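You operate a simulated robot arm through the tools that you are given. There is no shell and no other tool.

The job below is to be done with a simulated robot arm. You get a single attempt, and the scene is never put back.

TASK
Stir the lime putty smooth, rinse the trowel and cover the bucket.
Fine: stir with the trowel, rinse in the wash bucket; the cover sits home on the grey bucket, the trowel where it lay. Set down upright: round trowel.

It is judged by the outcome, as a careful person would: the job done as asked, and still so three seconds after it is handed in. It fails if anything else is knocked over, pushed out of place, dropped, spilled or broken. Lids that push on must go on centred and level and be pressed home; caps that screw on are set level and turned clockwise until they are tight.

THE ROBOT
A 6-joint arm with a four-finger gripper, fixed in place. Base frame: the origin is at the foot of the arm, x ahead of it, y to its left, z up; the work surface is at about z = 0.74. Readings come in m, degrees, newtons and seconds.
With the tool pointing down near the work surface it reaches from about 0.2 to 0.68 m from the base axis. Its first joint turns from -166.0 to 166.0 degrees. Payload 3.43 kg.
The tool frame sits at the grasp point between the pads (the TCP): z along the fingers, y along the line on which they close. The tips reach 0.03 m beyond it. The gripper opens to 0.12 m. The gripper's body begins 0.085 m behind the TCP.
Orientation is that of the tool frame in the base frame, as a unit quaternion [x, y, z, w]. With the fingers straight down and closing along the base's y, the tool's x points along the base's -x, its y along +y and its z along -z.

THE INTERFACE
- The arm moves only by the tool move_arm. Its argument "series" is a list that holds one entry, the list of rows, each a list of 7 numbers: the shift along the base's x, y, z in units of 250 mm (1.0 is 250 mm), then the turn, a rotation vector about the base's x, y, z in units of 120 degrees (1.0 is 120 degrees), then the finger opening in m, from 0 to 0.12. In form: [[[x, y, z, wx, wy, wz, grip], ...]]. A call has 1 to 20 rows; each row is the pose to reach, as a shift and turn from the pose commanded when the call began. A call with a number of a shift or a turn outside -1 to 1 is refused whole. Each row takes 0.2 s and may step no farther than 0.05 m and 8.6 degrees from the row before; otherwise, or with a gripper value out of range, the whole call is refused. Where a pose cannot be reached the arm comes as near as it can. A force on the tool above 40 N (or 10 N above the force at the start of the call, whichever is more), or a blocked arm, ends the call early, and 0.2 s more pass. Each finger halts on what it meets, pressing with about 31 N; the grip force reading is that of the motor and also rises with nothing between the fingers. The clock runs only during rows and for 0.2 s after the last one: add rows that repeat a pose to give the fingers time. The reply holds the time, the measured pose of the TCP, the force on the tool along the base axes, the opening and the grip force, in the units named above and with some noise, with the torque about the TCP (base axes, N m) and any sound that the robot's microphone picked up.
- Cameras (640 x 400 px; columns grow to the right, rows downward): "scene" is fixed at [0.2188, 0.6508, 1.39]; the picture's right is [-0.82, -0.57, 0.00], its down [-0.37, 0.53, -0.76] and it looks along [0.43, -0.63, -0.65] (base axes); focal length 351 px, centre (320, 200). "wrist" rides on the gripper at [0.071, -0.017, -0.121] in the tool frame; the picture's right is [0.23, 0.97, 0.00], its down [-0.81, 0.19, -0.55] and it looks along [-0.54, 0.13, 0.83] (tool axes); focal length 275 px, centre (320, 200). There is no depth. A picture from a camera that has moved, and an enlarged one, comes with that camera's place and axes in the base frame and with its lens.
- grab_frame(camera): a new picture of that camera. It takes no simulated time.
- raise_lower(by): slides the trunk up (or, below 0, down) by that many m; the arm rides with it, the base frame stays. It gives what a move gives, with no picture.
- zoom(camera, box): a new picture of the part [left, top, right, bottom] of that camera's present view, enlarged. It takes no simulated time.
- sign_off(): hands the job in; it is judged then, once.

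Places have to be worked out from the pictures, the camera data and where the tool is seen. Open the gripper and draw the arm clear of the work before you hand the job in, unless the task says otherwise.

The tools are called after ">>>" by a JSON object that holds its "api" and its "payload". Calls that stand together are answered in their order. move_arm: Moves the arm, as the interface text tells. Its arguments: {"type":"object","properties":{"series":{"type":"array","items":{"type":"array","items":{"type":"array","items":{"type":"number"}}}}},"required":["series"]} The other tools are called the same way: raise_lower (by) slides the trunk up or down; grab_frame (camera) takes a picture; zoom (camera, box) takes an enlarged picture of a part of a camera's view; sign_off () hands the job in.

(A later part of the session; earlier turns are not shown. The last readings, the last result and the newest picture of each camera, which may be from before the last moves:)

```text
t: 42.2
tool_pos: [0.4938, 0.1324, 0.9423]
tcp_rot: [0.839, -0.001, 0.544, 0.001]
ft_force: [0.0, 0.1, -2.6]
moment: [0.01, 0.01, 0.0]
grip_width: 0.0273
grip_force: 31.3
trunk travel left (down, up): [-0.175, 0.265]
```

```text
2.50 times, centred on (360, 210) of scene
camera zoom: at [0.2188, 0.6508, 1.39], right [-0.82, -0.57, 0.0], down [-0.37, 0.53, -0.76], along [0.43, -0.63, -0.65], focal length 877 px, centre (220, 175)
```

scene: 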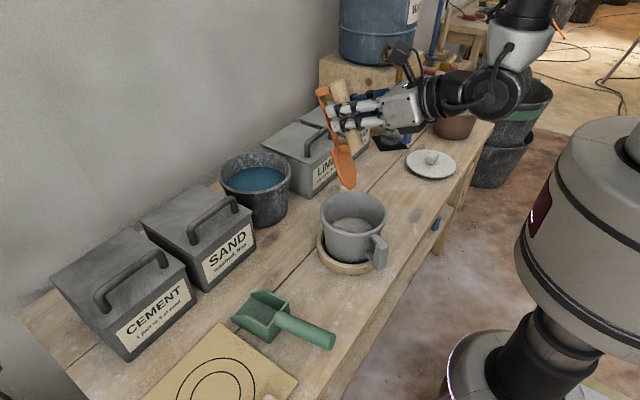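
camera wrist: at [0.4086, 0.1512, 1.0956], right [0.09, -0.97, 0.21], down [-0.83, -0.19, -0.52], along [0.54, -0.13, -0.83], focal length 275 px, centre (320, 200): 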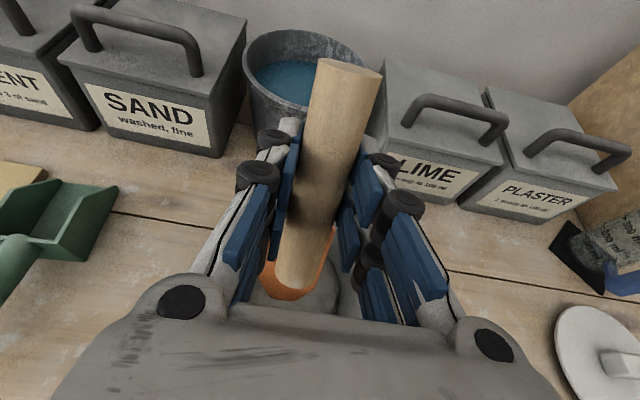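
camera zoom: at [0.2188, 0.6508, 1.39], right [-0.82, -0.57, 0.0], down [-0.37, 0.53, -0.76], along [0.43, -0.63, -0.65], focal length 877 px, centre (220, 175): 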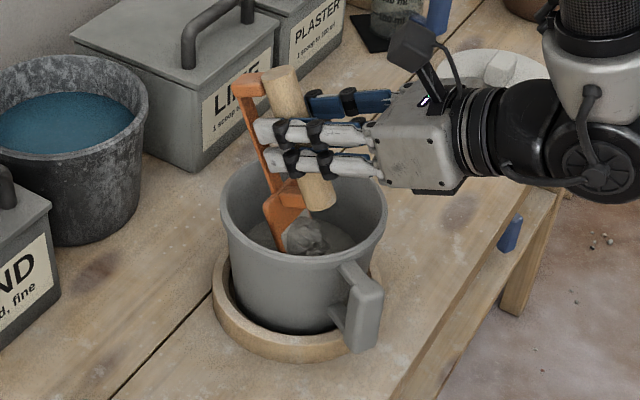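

The handle is nearly back to its first direction, and the putty's look has changed. I zoom in further to see its state.

>>> {"api": "zoom", "payload": {"camera": "scene", "box": [325, 185, 395, 235]}}

>>> {"api": "zoom", "payload": {"camera": "wrist", "box": [220, 200, 380, 320]}}

```text
8.00 times, centred on (360, 210) of scene
camera zoom: at [0.2188, 0.6508, 1.39], right [-0.82, -0.57, 0.0], down [-0.37, 0.53, -0.76], along [0.43, -0.63, -0.65], focal length 2806 px, centre (0, 120)
```

zoom: 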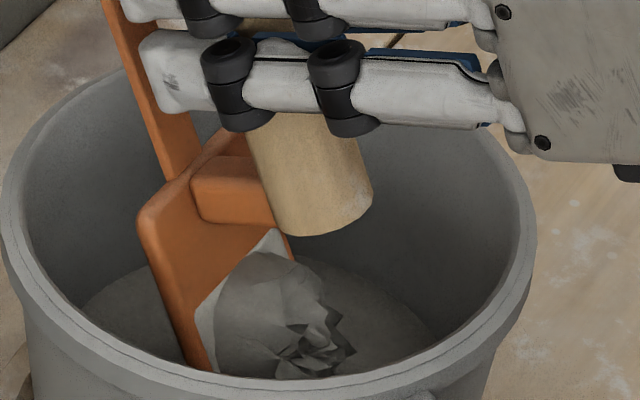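

```text
3.33 times, centred on (300, 260) of wrist
camera zoom: at [0.4129, 0.1482, 1.0558], right [0.09, -0.97, 0.21], down [-0.84, -0.19, -0.52], along [0.54, -0.13, -0.83], focal length 918 px, centre (387, 0)
```

zoom: 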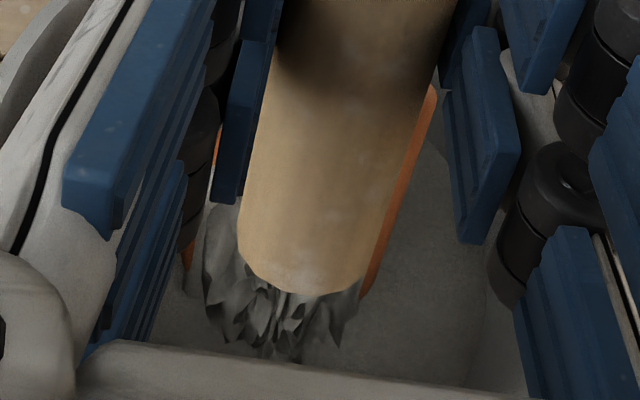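

There is a raised lump around the blade now, so the putty is not smooth yet. I keep stirring with a slightly smaller circle and look again.

>>> {"api": "move_arm", "payload": {"series": [[[0.03, 0, 0, 0, 0, 0, 0.005], [0.056, 0, 0, 0, 0, 0, 0.005], [0.04, -0.04, 0, 0, 0, 0, 0.005], [0, -0.056, 0, 0, 0, 0, 0.005], [-0.04, -0.04, 0, 0, 0, 0, 0.005], [-0.056, 0, 0, 0, 0, 0, 0.005], [-0.04, 0.04, 0, 0, 0, 0, 0.005], [0, 0.056, 0, 0, 0, 0, 0.005], [0.04, 0.04, 0, 0, 0, 0, 0.005], [0.056, 0, 0, 0, 0, 0, 0.005], [0.04, -0.04, 0, 0, 0, 0, 0.005], [0, -0.056, 0, 0, 0, 0, 0.005], [-0.04, -0.04, 0, 0, 0, 0, 0.005], [-0.056, 0, 0, 0, 0, 0, 0.005], [-0.04, 0.04, 0, 0, 0, 0, 0.005], [0, 0.056, 0, 0, 0, 0, 0.005], [0.04, 0.04, 0, 0, 0, 0, 0.005], [0.056, 0, 0, 0, 0, 0, 0.005], [0.03, 0, 0, 0, 0, 0, 0.005], [0, 0, 0, 0, 0, 0, 0.005]]]}}

>>> {"api": "zoom", "payload": {"camera": "scene", "box": [325, 185, 395, 235]}}

>>> {"api": "zoom", "payload": {"camera": "scene", "box": [300, 130, 420, 290]}}

>>> {"api": "zoom", "payload": {"camera": "wrist", "box": [220, 200, 380, 320]}}

```text
t: 46.4
tool_pos: [0.4943, 0.1322, 0.9424]
tcp_rot: [0.839, -0.001, 0.545, 0.001]
ft_force: [0.5, 1.1, -2.0]
moment: [-0.02, -0.02, 0.01]
grip_width: 0.0271
grip_force: 31.7
trunk travel left (down, up): [-0.175, 0.265]
```

```text
8.00 times, centred on (360, 210) of scene
camera zoom: at [0.2188, 0.6508, 1.39], right [-0.82, -0.57, 0.0], down [-0.37, 0.53, -0.76], along [0.43, -0.63, -0.65], focal length 2806 px, centre (0, 120)
```

zoom: 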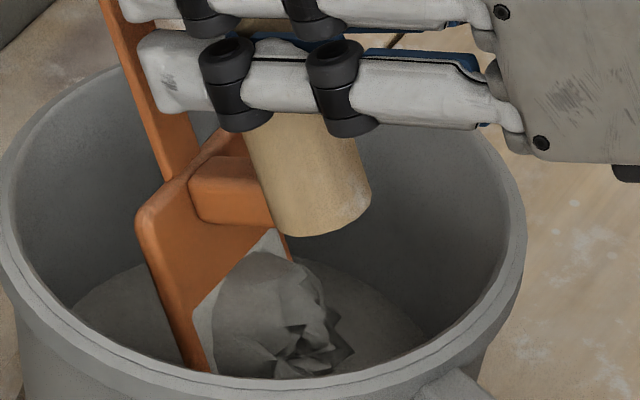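

```text
2.50 times, centred on (360, 210) of scene
camera zoom: at [0.2188, 0.6508, 1.39], right [-0.82, -0.57, 0.0], down [-0.37, 0.53, -0.76], along [0.43, -0.63, -0.65], focal length 877 px, centre (220, 175)
```

zoom: 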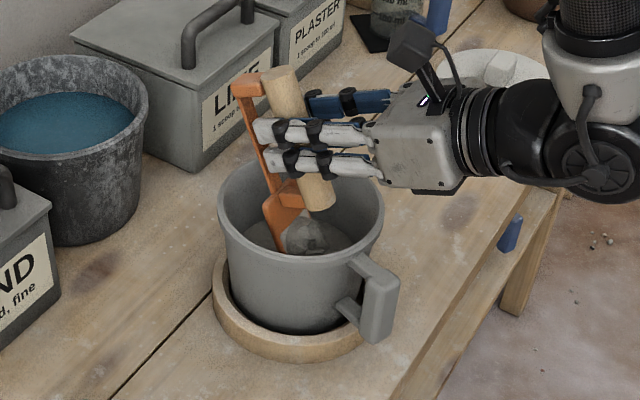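

```text
3.33 times, centred on (300, 260) of wrist
camera zoom: at [0.4129, 0.149, 1.0563], right [0.09, -0.97, 0.21], down [-0.84, -0.19, -0.52], along [0.54, -0.13, -0.83], focal length 918 px, centre (387, 0)
```

zoom: 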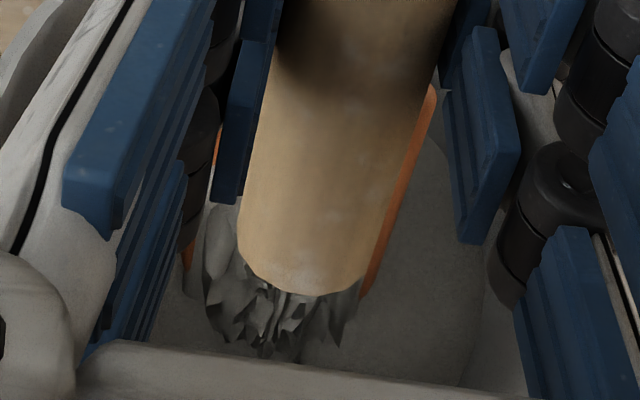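

The handle is within a few degrees of its starting direction. I lift the blade slowly just out of the putty, still inside the bucket, to see whether the lump sits on the blade or in the putty.

>>> {"api": "move_arm", "payload": {"series": [[[0, 0, 0.04, 0, 0, 0, 0.005], [0, 0, 0.08, 0, 0, 0, 0.005], [0, 0, 0.12, 0, 0, 0, 0.005], [0, 0, 0.16, 0, 0, 0, 0.005], [0, 0, 0.2, 0, 0, 0, 0.005], [0, 0, 0.24, 0, 0, 0, 0.005], [0, 0, 0.24, 0, 0, 0, 0.005]]]}}

>>> {"api": "zoom", "payload": {"camera": "scene", "box": [315, 160, 405, 240]}}

>>> {"api": "zoom", "payload": {"camera": "wrist", "box": [220, 200, 380, 320]}}

```text
t: 48.0
tool_pos: [0.4955, 0.1326, 1.0021]
tcp_rot: [0.838, 0.0, 0.545, 0.0]
ft_force: [0.0, -0.9, -1.9]
moment: [0.0, 0.03, 0.01]
grip_width: 0.0272
grip_force: 31.1
trunk travel left (down, up): [-0.175, 0.265]
```

```text
5.00 times, centred on (360, 200) of scene
camera zoom: at [0.2188, 0.6508, 1.39], right [-0.82, -0.57, 0.0], down [-0.37, 0.53, -0.76], along [0.43, -0.63, -0.65], focal length 1754 px, centre (120, 200)
```

zoom: 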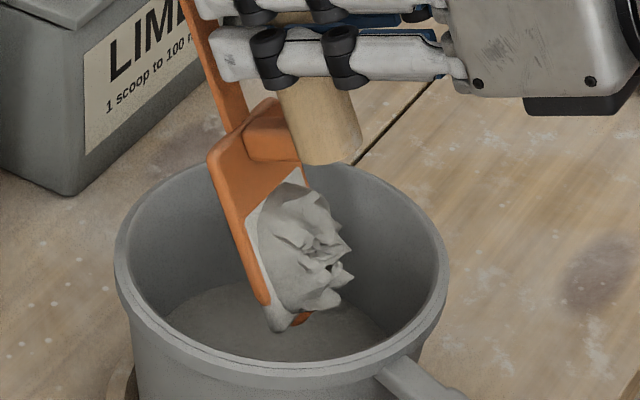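

```text
3.33 times, centred on (300, 260) of wrist
camera zoom: at [0.4129, 0.1504, 1.117], right [0.09, -0.97, 0.21], down [-0.84, -0.19, -0.52], along [0.54, -0.13, -0.83], focal length 918 px, centre (387, 0)
```

zoom: 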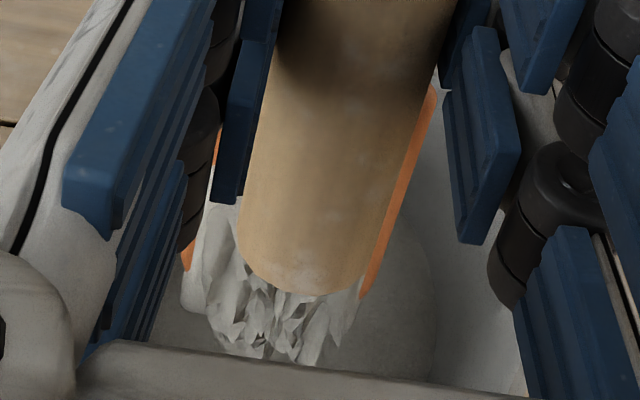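

A glob of putty clings to the blade's upper face. I hold it over the bucket for a few seconds to see whether it slides back, and look at the putty surface.

>>> {"api": "move_arm", "payload": {"series": [[[0, 0, 0, 0, 0, 0, 0.005], [0, 0, 0, 0, 0, 0, 0.005], [0, 0, 0, 0, 0, 0, 0.005], [0, 0, 0, 0, 0, 0, 0.005], [0, 0, 0, 0, 0, 0, 0.005], [0, 0, 0, 0, 0, 0, 0.005], [0, 0, 0, 0, 0, 0, 0.005], [0, 0, 0, 0, 0, 0, 0.005], [0, 0, 0, 0, 0, 0, 0.005], [0, 0, 0, 0, 0, 0, 0.005]]]}}

>>> {"api": "zoom", "payload": {"camera": "scene", "box": [315, 160, 405, 240]}}

```text
t: 50.2
tool_pos: [0.4948, 0.1321, 1.0025]
tcp_rot: [0.838, 0.0, 0.545, 0.0]
ft_force: [-0.1, -0.4, -2.2]
moment: [0.0, 0.01, 0.0]
grip_width: 0.0271
grip_force: 30.5
trunk travel left (down, up): [-0.175, 0.265]
```

```text
5.00 times, centred on (360, 200) of scene
camera zoom: at [0.2188, 0.6508, 1.39], right [-0.82, -0.57, 0.0], down [-0.37, 0.53, -0.76], along [0.43, -0.63, -0.65], focal length 1754 px, centre (120, 200)
```

zoom: 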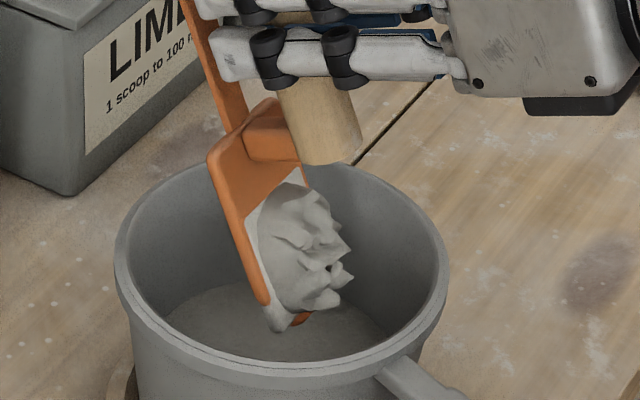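

The glob stays put and nothing drips. To be sure the putty is mixed, I dip again and stir a few more turns at a smaller radius. I go mostly counter-clockwise to roll the bucket back the last few degrees.

>>> {"api": "move_arm", "payload": {"series": [[[0, 0, -0.05, 0, 0, 0, 0.005], [0, 0, -0.1, 0, 0, 0, 0.005], [0, 0, -0.15, 0, 0, 0, 0.005], [0, 0, -0.2, 0, 0, 0, 0.005], [0, 0, -0.24, 0, 0, 0, 0.005], [0.03, 0, -0.24, 0, 0, 0, 0.005], [0.056, 0, -0.24, 0, 0, 0, 0.005], [0.04, 0.04, -0.24, 0, 0, 0, 0.005], [0, 0.056, -0.24, 0, 0, 0, 0.005], [-0.04, 0.04, -0.24, 0, 0, 0, 0.005], [-0.056, 0, -0.24, 0, 0, 0, 0.005], [-0.04, -0.04, -0.24, 0, 0, 0, 0.005], [0, -0.056, -0.24, 0, 0, 0, 0.005], [0.04, -0.04, -0.24, 0, 0, 0, 0.005], [0.056, 0, -0.24, 0, 0, 0, 0.005], [0.03, 0, -0.24, 0, 0, 0, 0.005], [0, 0, -0.24, 0, 0, 0, 0.005]]]}}

>>> {"api": "zoom", "payload": {"camera": "scene", "box": [300, 130, 420, 290]}}

```text
t: 53.8
tool_pos: [0.4938, 0.1306, 0.9419]
tcp_rot: [0.839, 0.0, 0.544, 0.0]
ft_force: [0.3, 0.4, -1.5]
moment: [0.0, 0.05, 0.01]
grip_width: 0.0272
grip_force: 30.8
trunk travel left (down, up): [-0.175, 0.265]
```

```text
2.50 times, centred on (360, 210) of scene
camera zoom: at [0.2188, 0.6508, 1.39], right [-0.82, -0.57, 0.0], down [-0.37, 0.53, -0.76], along [0.43, -0.63, -0.65], focal length 877 px, centre (220, 175)
```

zoom: 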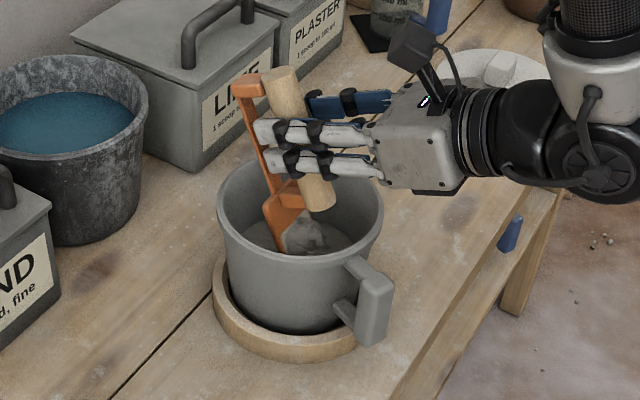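

The handle is now back exactly at its original direction. I add two more small turns, one each way, at 11 mm radius so the bucket isn't nudged.

>>> {"api": "move_arm", "payload": {"series": [[[0.044, 0, 0, 0, 0, 0, 0.005], [0.031, 0.031, 0, 0, 0, 0, 0.005], [0, 0.044, 0, 0, 0, 0, 0.005], [-0.031, 0.031, 0, 0, 0, 0, 0.005], [-0.044, 0, 0, 0, 0, 0, 0.005], [-0.031, -0.031, 0, 0, 0, 0, 0.005], [0, -0.044, 0, 0, 0, 0, 0.005], [0.031, -0.031, 0, 0, 0, 0, 0.005], [0.044, 0, 0, 0, 0, 0, 0.005], [0.031, -0.031, 0, 0, 0, 0, 0.005], [0, -0.044, 0, 0, 0, 0, 0.005], [-0.031, -0.031, 0, 0, 0, 0, 0.005], [-0.044, 0, 0, 0, 0, 0, 0.005], [-0.031, 0.031, 0, 0, 0, 0, 0.005], [0, 0.044, 0, 0, 0, 0, 0.005], [0.031, 0.031, 0, 0, 0, 0, 0.005], [0.044, 0, 0, 0, 0, 0, 0.005], [0.02, 0, 0, 0, 0, 0, 0.005], [0, 0, 0, 0, 0, 0, 0.005]]]}}

>>> {"api": "zoom", "payload": {"camera": "scene", "box": [300, 130, 420, 290]}}

```text
t: 57.8
tool_pos: [0.4936, 0.1326, 0.9426]
tcp_rot: [0.839, 0.0, 0.545, -0.001]
ft_force: [0.3, -0.5, -2.1]
moment: [-0.03, 0.03, 0.02]
grip_width: 0.0272
grip_force: 31.1
trunk travel left (down, up): [-0.175, 0.265]
```

```text
2.50 times, centred on (360, 210) of scene
camera zoom: at [0.2188, 0.6508, 1.39], right [-0.82, -0.57, 0.0], down [-0.37, 0.53, -0.76], along [0.43, -0.63, -0.65], focal length 877 px, centre (220, 175)
```

zoom: 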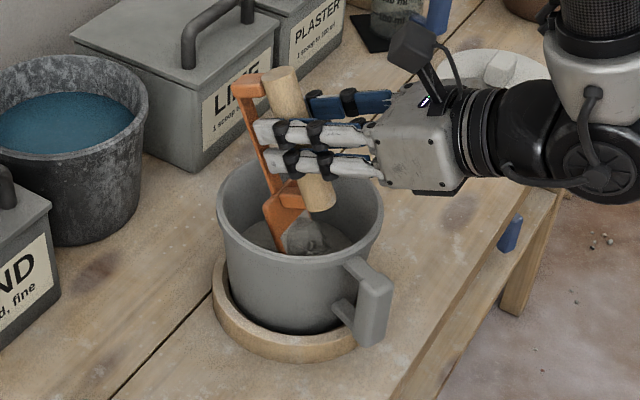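

There was no nudge this time. I lift the blade out slowly and look at the putty and the glob.

>>> {"api": "move_arm", "payload": {"series": [[[0, 0, 0.06, 0, 0, 0, 0.005], [0, 0, 0.12, 0, 0, 0, 0.005], [0, 0, 0.18, 0, 0, 0, 0.005], [0, 0, 0.24, 0, 0, 0, 0.005], [0, 0, 0.32, 0, 0, 0, 0.005], [0, 0, 0.4, 0, 0, 0, 0.005], [0, 0, 0.48, 0, 0, 0, 0.005], [0, 0, 0.56, 0, 0, 0, 0.005], [0, 0, 0.6, 0, 0, 0, 0.005], [0, 0, 0.6, 0, 0, 0, 0.005]]]}}

>>> {"api": "zoom", "payload": {"camera": "scene", "box": [300, 90, 420, 290]}}

>>> {"api": "zoom", "payload": {"camera": "scene", "box": [310, 150, 400, 240]}}

```text
t: 60.0
tool_pos: [0.4943, 0.1324, 1.0918]
tcp_rot: [0.838, 0.0, 0.545, 0.0]
ft_force: [-0.4, -0.2, -1.3]
moment: [-0.03, 0.01, 0.05]
grip_width: 0.0272
grip_force: 31.5
trunk travel left (down, up): [-0.175, 0.265]
```

```text
2.00 times, centred on (360, 190) of scene
camera zoom: at [0.2188, 0.6508, 1.39], right [-0.82, -0.57, 0.0], down [-0.37, 0.53, -0.76], along [0.43, -0.63, -0.65], focal length 702 px, centre (240, 220)
```

zoom: 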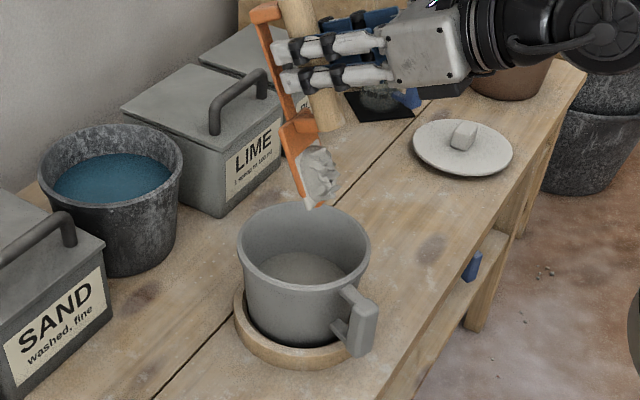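

```text
4.44 times, centred on (355, 195) of scene
camera zoom: at [0.2188, 0.6508, 1.39], right [-0.82, -0.57, 0.0], down [-0.37, 0.53, -0.76], along [0.43, -0.63, -0.65], focal length 1559 px, centre (164, 222)
```

zoom: 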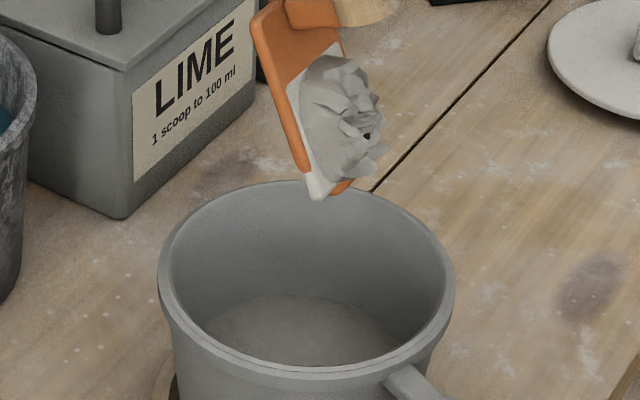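

The putty in the bucket is now flat and smooth, and the leftover glob is on the blade. I carry it gently over to the wash bucket at height.

>>> {"api": "move_arm", "payload": {"series": [[[0.08, 0.01, 0, 0, 0, 0, 0.005], [0.2, 0.02, 0, 0, 0, 0, 0.005], [0.32, 0.03, 0, 0, 0, 0, 0.005], [0.44, 0.04, 0, 0, 0, 0, 0.005], [0.56, 0.05, 0, 0, 0, 0, 0.005], [0.68, 0.06, 0, 0, 0, 0, 0.005], [0.8, 0.07, 0, 0, 0, 0, 0.005], [0.92, 0.07, 0, 0, 0, 0, 0.005], [1.0, 0.07, 0, 0, 0, 0, 0.005], [1.0, 0.07, 0, 0, 0, 0, 0.005]]]}}

>>> {"api": "grab_frame", "payload": {"camera": "scene"}}

>>> {"api": "grab_frame", "payload": {"camera": "wrist"}}

>>> {"api": "zoom", "payload": {"camera": "scene", "box": [200, 90, 400, 290]}}

```text
t: 62.2
tool_pos: [0.7439, 0.149, 1.0933]
tcp_rot: [0.839, -0.001, 0.545, 0.0]
ft_force: [-0.6, 0.8, -1.4]
moment: [0.0, 0.03, 0.02]
grip_width: 0.0273
grip_force: 30.7
trunk travel left (down, up): [-0.175, 0.265]
```

```text
taken
```

scene: 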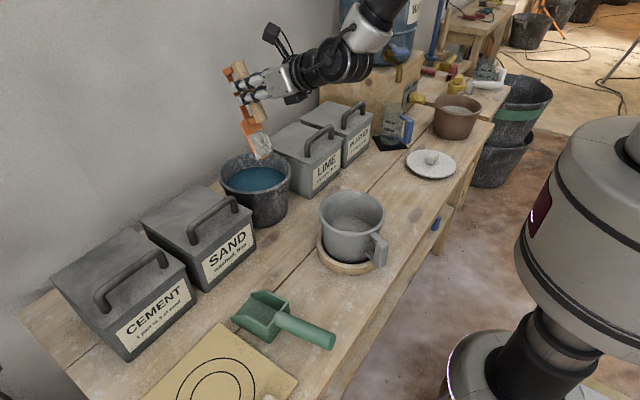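

```text
taken
camera wrist: at [0.6628, 0.1657, 1.2071], right [0.09, -0.97, 0.21], down [-0.84, -0.19, -0.52], along [0.54, -0.13, -0.83], focal length 275 px, centre (320, 200)
```

wrist: 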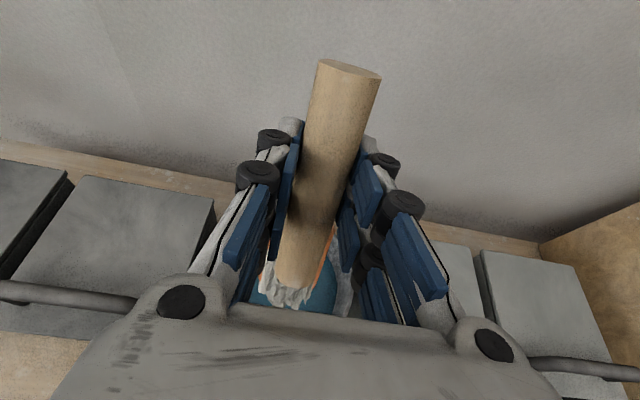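

```text
2.00 times, centred on (300, 190) of scene
camera zoom: at [0.2188, 0.6508, 1.39], right [-0.82, -0.57, 0.0], down [-0.37, 0.53, -0.76], along [0.43, -0.63, -0.65], focal length 702 px, centre (360, 220)
```

zoom: 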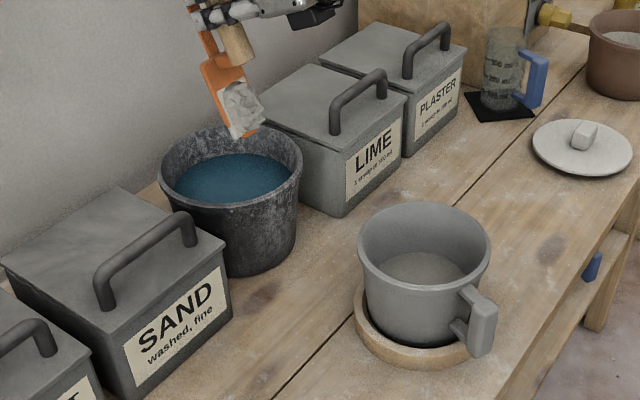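

The trowel is over the wash bucket (centre near (0.759, 0.149), water level about 0.84). I shift to the middle and dip the blade in slowly.

>>> {"api": "move_arm", "payload": {"series": [[[0.03, -0.01, -0.08, 0, 0, 0, 0.005], [0.056, -0.02, -0.18, 0, 0, 0, 0.005], [0.056, -0.02, -0.28, 0, 0, 0, 0.005], [0.056, -0.02, -0.33, 0, 0, 0, 0.005], [0.056, -0.02, -0.38, 0, 0, 0, 0.005], [0.056, -0.02, -0.43, 0, 0, 0, 0.005], [0.056, -0.02, -0.48, 0, 0, 0, 0.005], [0.056, -0.02, -0.53, 0, 0, 0, 0.005], [0.056, -0.02, -0.58, 0, 0, 0, 0.005], [0.056, -0.02, -0.624, 0, 0, 0, 0.005], [0.056, -0.02, -0.624, 0, 0, 0, 0.005]]]}}

>>> {"api": "zoom", "payload": {"camera": "scene", "box": [190, 90, 350, 250]}}

>>> {"api": "grab_frame", "payload": {"camera": "wrist"}}

```text
t: 64.6
tool_pos: [0.7588, 0.1443, 0.9368]
tcp_rot: [0.839, -0.001, 0.545, 0.001]
ft_force: [-0.5, 0.8, -2.0]
moment: [0.0, 0.02, 0.03]
grip_width: 0.0267
grip_force: 31.0
trunk travel left (down, up): [-0.175, 0.265]
```

```text
2.50 times, centred on (270, 170) of scene
camera zoom: at [0.2188, 0.6508, 1.39], right [-0.82, -0.57, 0.0], down [-0.37, 0.53, -0.76], along [0.43, -0.63, -0.65], focal length 877 px, centre (445, 275)
```

zoom: 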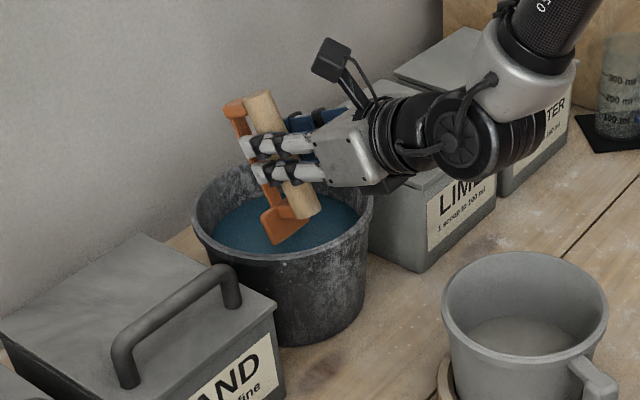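

```text
taken
camera wrist: at [0.6767, 0.1615, 1.0509], right [0.09, -0.97, 0.21], down [-0.83, -0.19, -0.52], along [0.54, -0.13, -0.83], focal length 275 px, centre (320, 200)
```

wrist: 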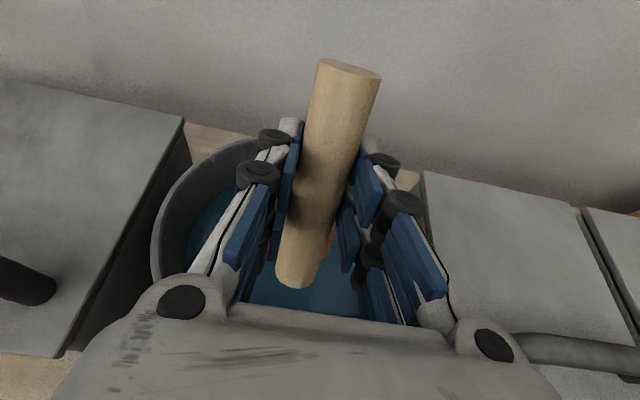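

The blade and its glob are fully under water, with no contact. I swish it back and forth and around.

>>> {"api": "move_arm", "payload": {"series": [[[0.06, 0, 0, 0, 0, 0, 0.005], [0, 0, 0, 0, 0, 0, 0.005], [-0.07, 0, 0, 0, 0, 0, 0.005], [0, 0, 0, 0, 0, 0, 0.005], [0.07, 0, 0, 0, 0, 0, 0.005], [0.05, 0.05, 0, 0, 0, 0, 0.005], [0, 0.08, 0, 0, 0, 0, 0.005], [-0.05, 0.05, 0, 0, 0, 0, 0.005], [-0.07, 0, 0, 0, 0, 0, 0.005], [-0.05, -0.05, 0, 0, 0, 0, 0.005], [0, -0.08, 0, 0, 0, 0, 0.005], [0.05, -0.05, 0, 0, 0, 0, 0.005], [0.07, 0, 0, 0, 0, 0, 0.005], [0.05, 0.05, 0, 0, 0, 0, 0.005], [0, 0.08, 0, 0, 0, 0, 0.005], [-0.05, 0.05, 0, 0, 0, 0, 0.005], [-0.07, 0, 0, 0, 0, 0, 0.005], [-0.05, -0.05, 0, 0, 0, 0, 0.005], [0, -0.08, 0, 0, 0, 0, 0.005], [0, 0, 0, 0, 0, 0, 0.005]]]}}

>>> {"api": "move_arm", "payload": {"series": [[[0, 0.08, 0, 0, 0, 0, 0.005], [0, 0, 0, 0, 0, 0, 0.005], [0, -0.08, 0, 0, 0, 0, 0.005], [0, 0, 0, 0, 0, 0, 0.005], [0, 0.08, 0, 0, 0, 0, 0.005], [0, 0, 0, 0, 0, 0, 0.005], [0, -0.08, 0, 0, 0, 0, 0.005], [0, 0, 0, 0, 0, 0, 0.005], [0.07, 0, 0, 0, 0, 0, 0.005], [0, 0, 0, 0, 0, 0, 0.005], [-0.07, 0, 0, 0, 0, 0, 0.005], [0, 0, 0, 0, 0, 0, 0.005], [0.07, 0, 0, 0, 0, 0, 0.005], [0, 0, 0, 0, 0, 0, 0.005], [-0.07, 0, 0, 0, 0, 0, 0.005], [0, 0, 0, 0, 0, 0, 0.005]]]}}

>>> {"api": "zoom", "payload": {"camera": "scene", "box": [190, 90, 350, 250]}}

```text
t: 68.8
tool_pos: [0.7589, 0.1447, 0.9364]
tcp_rot: [0.839, -0.001, 0.544, 0.001]
ft_force: [-0.6, -0.4, -2.0]
moment: [0.0, -0.02, -0.03]
grip_width: 0.027
grip_force: 31.8
trunk travel left (down, up): [-0.175, 0.265]
```

```text
t: 72.2
tool_pos: [0.7589, 0.1428, 0.9353]
tcp_rot: [0.839, 0.0, 0.544, 0.0]
ft_force: [-0.6, -0.8, -2.6]
moment: [-0.02, 0.05, 0.01]
grip_width: 0.0273
grip_force: 31.0
trunk travel left (down, up): [-0.175, 0.265]
```

```text
2.50 times, centred on (270, 170) of scene
camera zoom: at [0.2188, 0.6508, 1.39], right [-0.82, -0.57, 0.0], down [-0.37, 0.53, -0.76], along [0.43, -0.63, -0.65], focal length 877 px, centre (445, 275)
```

zoom: 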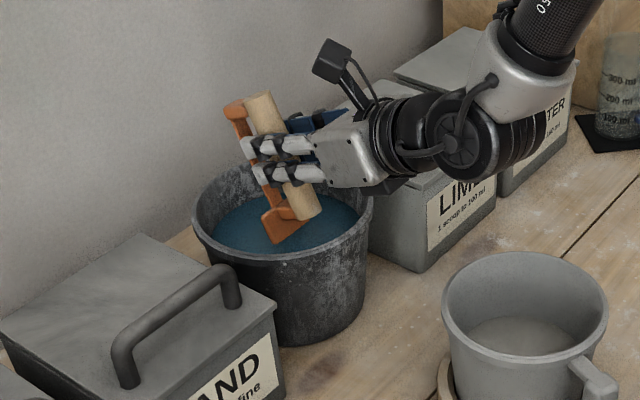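

I lift the blade slowly out of the water and hold it over the wash bucket to check that it is clean.

>>> {"api": "move_arm", "payload": {"series": [[[0, 0, 0.04, 0, 0, 0, 0.005], [0, 0, 0.08, 0, 0, 0, 0.005], [0, 0, 0.12, 0, 0, 0, 0.005], [0, 0, 0.17, 0, 0, 0, 0.005], [0, 0, 0.22, 0, 0, 0, 0.005], [0, 0, 0.28, 0, 0, 0, 0.005], [0, 0, 0.36, 0, 0, 0, 0.005], [0, 0, 0.44, 0, 0, 0, 0.005], [0, 0, 0.52, 0, 0, 0, 0.005], [0, 0, 0.52, 0, 0, 0, 0.005]]]}}

>>> {"api": "zoom", "payload": {"camera": "scene", "box": [210, 50, 330, 210]}}

>>> {"api": "zoom", "payload": {"camera": "wrist", "box": [220, 200, 380, 320]}}

```text
t: 74.4
tool_pos: [0.7587, 0.1431, 1.0667]
tcp_rot: [0.839, 0.0, 0.544, 0.0]
ft_force: [0.1, -0.5, -2.9]
moment: [0.01, 0.01, 0.04]
grip_width: 0.027
grip_force: 30.6
trunk travel left (down, up): [-0.175, 0.265]
```

```text
2.50 times, centred on (270, 130) of scene
camera zoom: at [0.2188, 0.6508, 1.39], right [-0.82, -0.57, 0.0], down [-0.37, 0.53, -0.76], along [0.43, -0.63, -0.65], focal length 877 px, centre (445, 375)
```

zoom: 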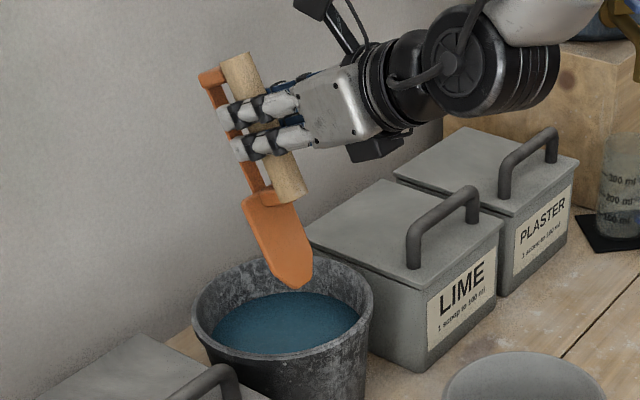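

```text
3.33 times, centred on (300, 260) of wrist
camera zoom: at [0.6769, 0.1614, 1.1805], right [0.09, -0.97, 0.21], down [-0.84, -0.19, -0.51], along [0.54, -0.13, -0.83], focal length 918 px, centre (387, 0)
```

zoom: 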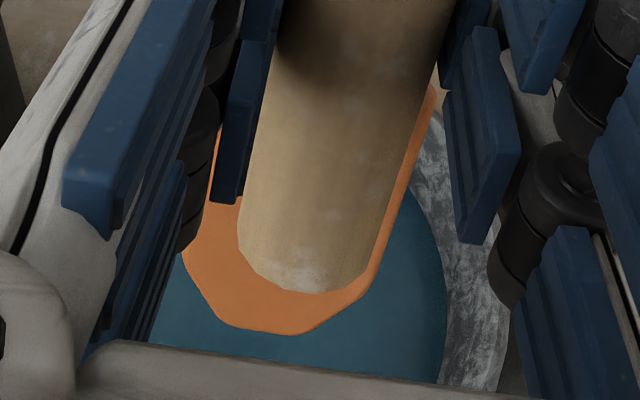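

The blade is clean. I let it drip over the wash bucket for two seconds, and check the putty and the table while it does.

>>> {"api": "move_arm", "payload": {"series": [[[0, 0, 0.04, 0, 0, 0, 0.005], [0, 0, 0, 0, 0, 0, 0.005], [0, 0, 0.04, 0, 0, 0, 0.005], [0, 0, 0, 0, 0, 0, 0.005], [0, 0, 0.04, 0, 0, 0, 0.005], [0, 0, 0.04, 0, 0, 0, 0.005], [0, 0, 0.04, 0, 0, 0, 0.005], [0, 0, 0.04, 0, 0, 0, 0.005], [0, 0, 0.04, 0, 0, 0, 0.005], [0, 0, 0.04, 0, 0, 0, 0.005]]]}}

>>> {"api": "zoom", "payload": {"camera": "scene", "box": [300, 170, 420, 290]}}

>>> {"api": "zoom", "payload": {"camera": "scene", "box": [190, 130, 400, 330]}}

```text
t: 76.6
tool_pos: [0.7584, 0.1436, 1.0778]
tcp_rot: [0.839, -0.001, 0.544, 0.0]
ft_force: [0.3, 0.5, -2.3]
moment: [0.0, 0.0, 0.0]
grip_width: 0.0271
grip_force: 31.0
trunk travel left (down, up): [-0.175, 0.265]
```

```text
3.33 times, centred on (360, 230) of scene
camera zoom: at [0.2188, 0.6508, 1.39], right [-0.82, -0.57, 0.0], down [-0.37, 0.53, -0.76], along [0.43, -0.63, -0.65], focal length 1169 px, centre (187, 100)
```

zoom: 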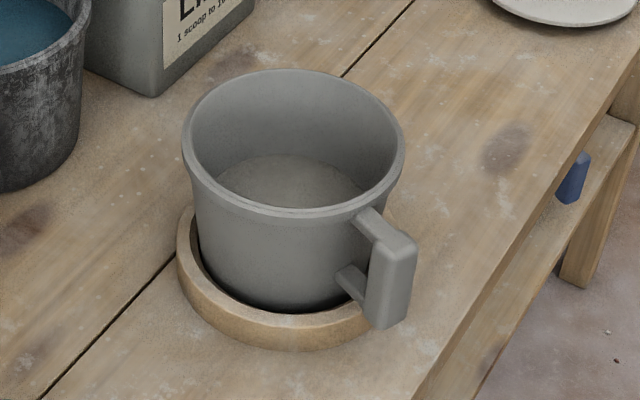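

```text
2.00 times, centred on (295, 230) of scene
camera zoom: at [0.2188, 0.6508, 1.39], right [-0.82, -0.57, 0.0], down [-0.37, 0.53, -0.76], along [0.43, -0.63, -0.65], focal length 702 px, centre (370, 140)
```

zoom: 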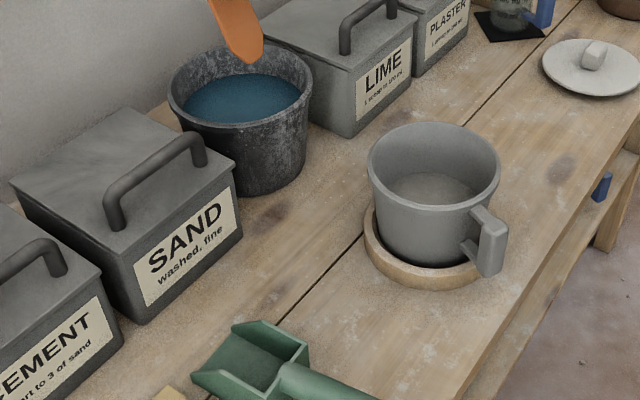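

The putty is smooth and nothing has spilled. I bring the trowel back over the middle at height and untilt it.

>>> {"api": "move_arm", "payload": {"series": [[[-0.1, 0, 0.02, 0, 0, 0, 0.005], [-0.24, 0, 0.04, 0, 0, 0, 0.005], [-0.4, 0, 0.06, 0, 0, 0, 0.005], [-0.56, 0, 0.08, 0, 0, 0, 0.005], [-0.72, 0, 0.1, 0, 0, 0, 0.005], [-0.86, 0, 0.1, 0, 0, 0, 0.005], [-0.98, 0, 0.1, 0, 0, 0, 0.005], [-0.98, 0, 0.1, 0, 0.05, 0, 0.005], [-0.98, 0, 0.1, 0, 0.1, 0, 0.005], [-0.98, 0, 0.1, 0, 0.15, 0, 0.005], [-0.98, 0, 0.1, 0, 0.2, 0, 0.005], [-0.98, 0, 0.1, 0, 0.25, 0, 0.005], [-0.98, 0, 0.1, 0, 0.3, 0, 0.005], [-0.98, 0, 0.1, 0, 0.35, 0, 0.005], [-0.98, 0, 0.1, 0, 0.4, 0, 0.005], [-0.98, 0, 0.1, 0, 0.45, 0, 0.005], [-0.98, 0, 0.1, 0, 0.5, 0, 0.005], [-0.98, 0, 0.1, 0, 0.55, 0, 0.005], [-0.98, 0, 0.1, 0, 0.55, 0, 0.005]]]}}

>>> {"api": "grab_frame", "payload": {"camera": "scene"}}

>>> {"api": "grab_frame", "payload": {"camera": "wrist"}}

```text
t: 80.6
tool_pos: [0.5134, 0.1429, 1.1014]
tcp_rot: [1.0, 0.0, -0.002, 0.0]
ft_force: [0.0, -0.3, -3.0]
moment: [-0.03, -0.13, -0.03]
grip_width: 0.0274
grip_force: 31.0
out of reach, approached as far as the arm can: row 14
trunk travel left (down, up): [-0.175, 0.265]
```

```text
taken
```

scene: 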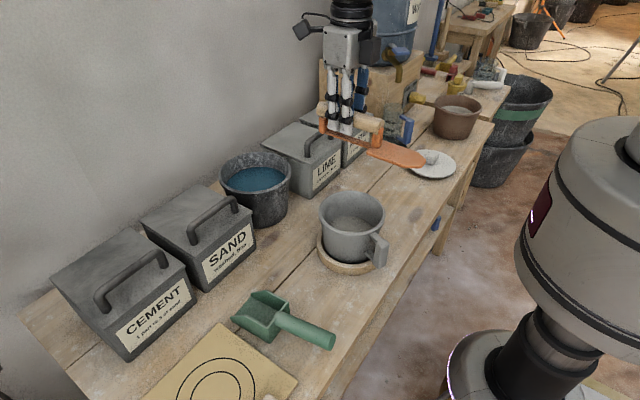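

```text
taken
camera wrist: at [0.5841, 0.1608, 1.2218], right [0.23, -0.97, 0.0], down [-0.81, -0.19, 0.55], along [-0.54, -0.13, -0.83], focal length 275 px, centre (320, 200)
```

wrist: 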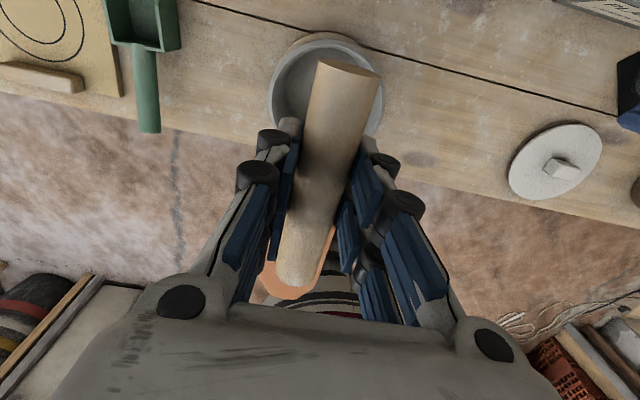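

The trowel hangs in the grip exactly as when picked up. I turn it back by -180° in two halves while moving over to its old place.

>>> {"api": "move_arm", "payload": {"series": [[[0, 0.03, 0, 0, 0, -0.068, 0.005], [-0.01, 0.06, 0, 0, 0, -0.136, 0.005], [-0.01, 0.09, 0, 0, 0, -0.204, 0.005], [-0.02, 0.12, 0, 0, 0, -0.272, 0.005], [-0.02, 0.15, 0, 0, 0, -0.34, 0.005], [-0.03, 0.18, 0, 0, 0, -0.408, 0.005], [-0.03, 0.21, 0, 0, 0, -0.476, 0.005], [-0.04, 0.23, 0, 0, 0, -0.544, 0.005], [-0.04, 0.25, 0, 0, 0, -0.612, 0.005], [-0.05, 0.26, 0, 0, 0, -0.68, 0.005], [-0.05, 0.27, 0, 0, 0, -0.75, 0.005]]]}}

>>> {"api": "move_arm", "payload": {"series": [[[0, 0.03, 0, 0, 0, -0.068, 0.005], [-0.01, 0.06, 0, 0, 0, -0.136, 0.005], [-0.01, 0.09, 0, 0, 0, -0.204, 0.005], [-0.02, 0.12, 0, 0, 0, -0.272, 0.005], [-0.02, 0.15, 0, 0, 0, -0.34, 0.005], [-0.03, 0.18, 0, 0, 0, -0.408, 0.005], [-0.03, 0.21, 0, 0, 0, -0.476, 0.005], [-0.04, 0.23, 0, 0, 0, -0.544, 0.005], [-0.04, 0.25, 0, 0, 0, -0.612, 0.005], [-0.05, 0.26, 0, 0, 0, -0.68, 0.005], [-0.05, 0.27, 0, 0, 0, -0.75, 0.005], [-0.05, 0.27, 0, 0, 0, -0.75, 0.005]]]}}

>>> {"api": "grab_frame", "payload": {"camera": "wrist"}}

```text
t: 83.0
tool_pos: [0.5013, 0.2123, 1.1013]
tcp_rot: [-0.706, 0.709, 0.0, 0.0]
ft_force: [-0.3, 0.2, -2.0]
moment: [-0.12, 0.01, 0.02]
grip_width: 0.0273
grip_force: 30.9
trunk travel left (down, up): [-0.175, 0.265]
```

```text
t: 85.6
tool_pos: [0.4891, 0.2787, 1.1016]
tcp_rot: [0.001, 1.0, 0.0, 0.0]
ft_force: [-0.2, 0.9, -2.5]
moment: [-0.03, 0.08, -0.02]
grip_width: 0.0274
grip_force: 31.2
trunk travel left (down, up): [-0.175, 0.265]
```

```text
taken
camera wrist: at [0.4158, 0.2624, 1.2218], right [-0.23, 0.97, 0.0], down [0.81, 0.19, 0.55], along [0.54, 0.13, -0.83], focal length 275 px, centre (320, 200)
```

wrist: 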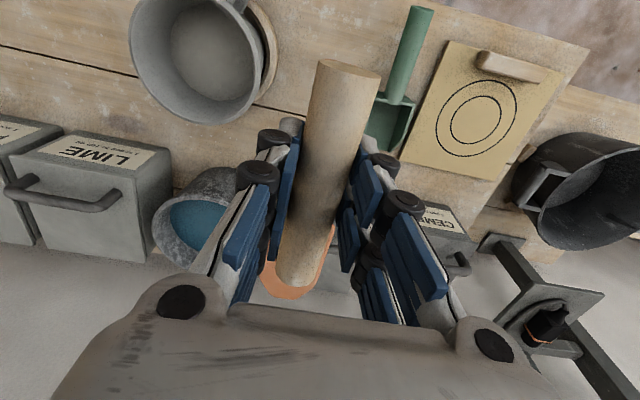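

The grip looks unchanged. I lower it to about 6 cm above the table first and recheck the position.

>>> {"api": "move_arm", "payload": {"series": [[[-0.006, 0, -0.14, 0, 0, 0, 0.005], [-0.012, 0, -0.3, 0, 0, 0, 0.005], [-0.012, 0, -0.46, 0, 0, 0, 0.005], [-0.012, 0, -0.62, 0, 0, 0, 0.005], [-0.012, 0, -0.78, 0, 0, 0, 0.005], [-0.012, 0, -0.92, 0, 0, 0, 0.005], [-0.012, 0, -1.0, 0, 0, 0, 0.005], [-0.012, 0, -1.0, 0, 0, 0, 0.005]]]}}

>>> {"api": "zoom", "payload": {"camera": "scene", "box": [240, 170, 400, 320]}}

```text
t: 87.4
tool_pos: [0.4861, 0.28, 0.8511]
tcp_rot: [0.0, 1.0, 0.0, -0.001]
ft_force: [0.4, 0.0, -1.8]
moment: [-0.01, 0.07, -0.02]
grip_width: 0.0273
grip_force: 30.9
trunk travel left (down, up): [-0.175, 0.265]
```

```text
2.67 times, centred on (320, 245) of scene
camera zoom: at [0.2188, 0.6508, 1.39], right [-0.82, -0.57, 0.0], down [-0.37, 0.53, -0.76], along [0.43, -0.63, -0.65], focal length 936 px, centre (320, 80)
```

zoom: 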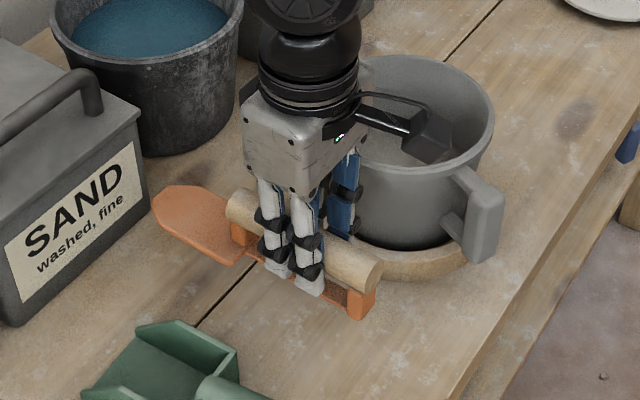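

The position matches the pick-up spot. I make the last descent slowly to z of about 0.790, watching for contact.

>>> {"api": "move_arm", "payload": {"series": [[[0, -0.004, -0.08, 0, 0, 0, 0.005], [0, -0.004, -0.15, 0, 0, 0, 0.005], [0, -0.004, -0.2, 0, 0, 0, 0.005], [0, -0.004, -0.225, 0, 0, 0, 0.005], [0, -0.004, -0.237, 0, 0, 0, 0.005], [0, -0.004, -0.243, 0, 0, 0, 0.005], [0, -0.004, -0.243, 0, 0, 0, 0.005]]]}}

>>> {"api": "zoom", "payload": {"camera": "scene", "box": [240, 190, 400, 320]}}

```text
t: 89.0
tool_pos: [0.4857, 0.2783, 0.7923]
tcp_rot: [-0.001, 1.0, 0.001, 0.002]
ft_force: [-4.1, 4.6, 23.9]
moment: [0.1, 0.74, 0.03]
grip_width: 0.0272
grip_force: 31.3
trunk travel left (down, up): [-0.175, 0.265]
```

```text
3.08 times, centred on (320, 255) of scene
camera zoom: at [0.2188, 0.6508, 1.39], right [-0.82, -0.57, 0.0], down [-0.37, 0.53, -0.76], along [0.43, -0.63, -0.65], focal length 1079 px, centre (320, 31)
```

zoom: 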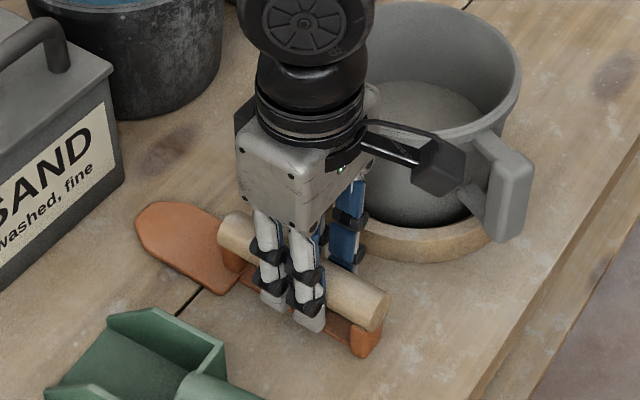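

The trowel has touched down, with 24 N of contact. I ease up about 1.5 mm to take off the pressure before opening.

>>> {"api": "move_arm", "payload": {"series": [[[0, 0, 0.004, 0, 0, 0, 0.005], [0, 0, 0.006, 0, 0, 0, 0.005], [0, 0, 0.006, 0, 0, 0, 0.005]]]}}

>>> {"api": "zoom", "payload": {"camera": "scene", "box": [250, 230, 360, 320]}}

```text
t: 89.8
tool_pos: [0.4852, 0.278, 0.793]
tcp_rot: [0.0, 1.0, 0.001, 0.001]
ft_force: [1.3, 7.1, 17.6]
moment: [0.22, -0.52, 0.0]
grip_width: 0.0272
grip_force: 31.0
trunk travel left (down, up): [-0.175, 0.265]
```

```text
4.44 times, centred on (305, 275) of scene
camera zoom: at [0.2188, 0.6508, 1.39], right [-0.82, -0.57, 0.0], down [-0.37, 0.53, -0.76], along [0.43, -0.63, -0.65], focal length 1559 px, centre (387, -133)
```

zoom: 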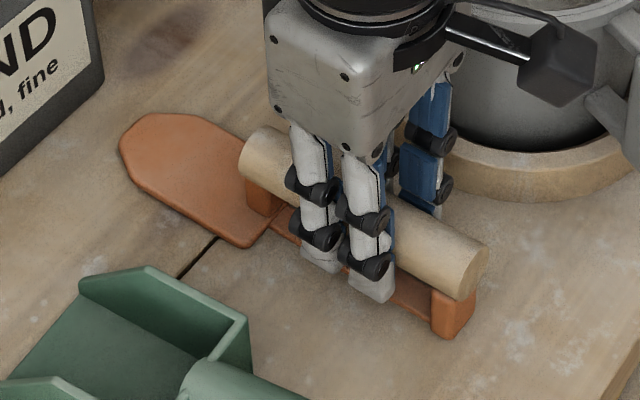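

Compared with the first picture, the back end sits where it was, but the blade tip seems a few millimetres toward +y, about 2° of yaw. I compare with the wrist view before deciding.

>>> {"api": "grab_frame", "payload": {"camera": "wrist"}}

>>> {"api": "zoom", "payload": {"camera": "wrist", "box": [220, 200, 380, 320]}}

```text
taken
camera wrist: at [0.4131, 0.2621, 0.913], right [-0.23, 0.97, 0.0], down [0.81, 0.19, 0.56], along [0.54, 0.13, -0.83], focal length 275 px, centre (320, 200)
```

wrist: 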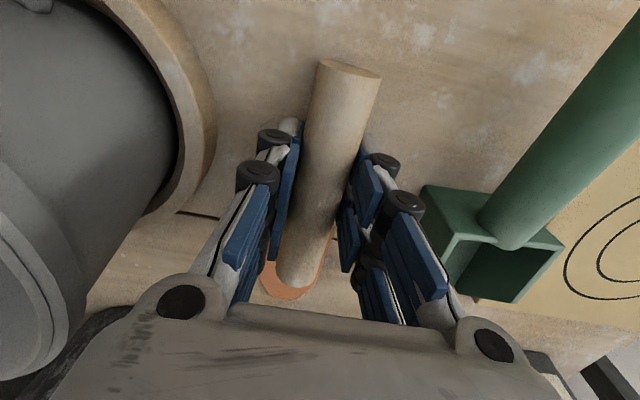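

```text
3.33 times, centred on (300, 260) of wrist
camera zoom: at [0.4131, 0.2621, 0.913], right [-0.23, 0.97, 0.0], down [0.81, 0.19, 0.56], along [0.54, 0.13, -0.83], focal length 918 px, centre (387, 0)
```

zoom: 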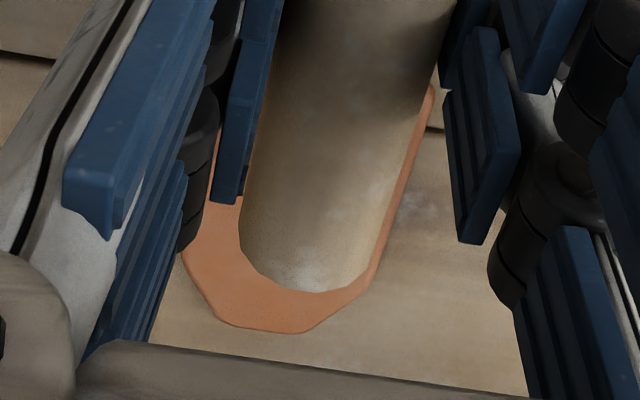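

In the wrist view the trowel sits in the grip just as at pick-up, so any offset is only 1 or 2 mm. I ease up another millimetre and then open the fingers gently.

>>> {"api": "move_arm", "payload": {"series": [[[0, 0, 0.003, 0, 0, 0, 0.005], [0, 0, 0.005, 0, 0, 0, 0.005], [0, 0, 0.005, 0, 0, 0, 0.005]]]}}

```text
t: 90.6
tool_pos: [0.4838, 0.2773, 0.7935]
tcp_rot: [0.0, 1.0, 0.0, -0.001]
ft_force: [2.4, 0.5, 0.9]
moment: [0.01, -0.46, -0.02]
grip_width: 0.0273
grip_force: 31.4
trunk travel left (down, up): [-0.175, 0.265]
```

The contact force is now nearly zero. I open the fingers to release the trowel.

>>> {"api": "move_arm", "payload": {"series": [[[0, 0, 0, 0, 0, 0, 0.026], [0, 0, 0, 0, 0, 0, 0.03], [0, 0, 0, 0, 0, 0, 0.036], [0, 0, 0, 0, 0, 0, 0.045], [0, 0, 0, 0, 0, 0, 0.056], [0, 0, 0, 0, 0, 0, 0.06], [0, 0, 0, 0, 0, 0, 0.06]]]}}

>>> {"api": "zoom", "payload": {"camera": "scene", "box": [250, 230, 360, 320]}}

>>> {"api": "grab_frame", "payload": {"camera": "wrist"}}

```text
t: 92.2
tool_pos: [0.4857, 0.2776, 0.7938]
tcp_rot: [0.0, 1.0, 0.0, 0.0]
ft_force: [-1.0, 0.2, -0.3]
moment: [0.0, 0.02, -0.04]
grip_width: 0.0598
grip_force: 0.0
trunk travel left (down, up): [-0.175, 0.265]
```

```text
4.44 times, centred on (305, 275) of scene
camera zoom: at [0.2188, 0.6508, 1.39], right [-0.82, -0.57, 0.0], down [-0.37, 0.53, -0.76], along [0.43, -0.63, -0.65], focal length 1559 px, centre (387, -133)
```

zoom: 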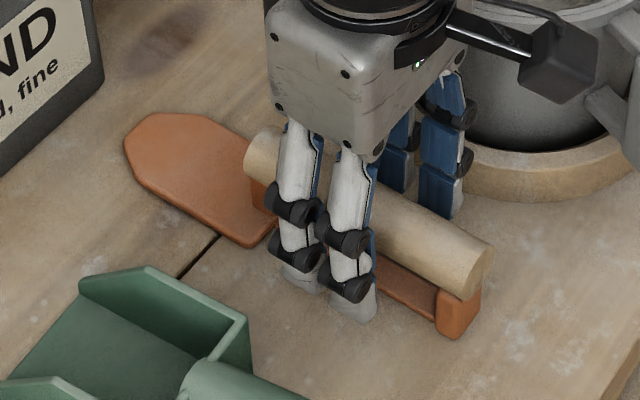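

```text
taken
camera wrist: at [0.413, 0.2615, 0.9143], right [-0.23, 0.97, 0.0], down [0.81, 0.19, 0.55], along [0.54, 0.13, -0.83], focal length 275 px, centre (320, 200)
```

wrist: 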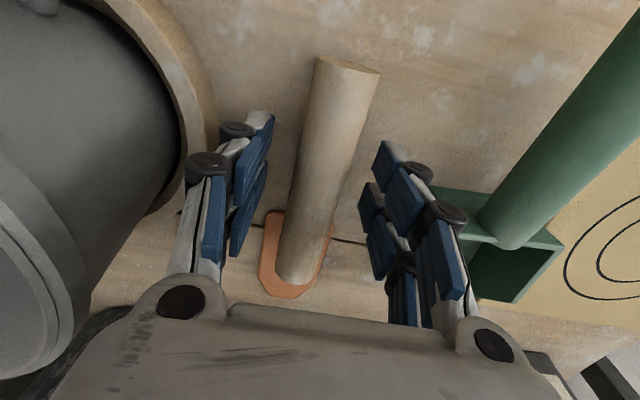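

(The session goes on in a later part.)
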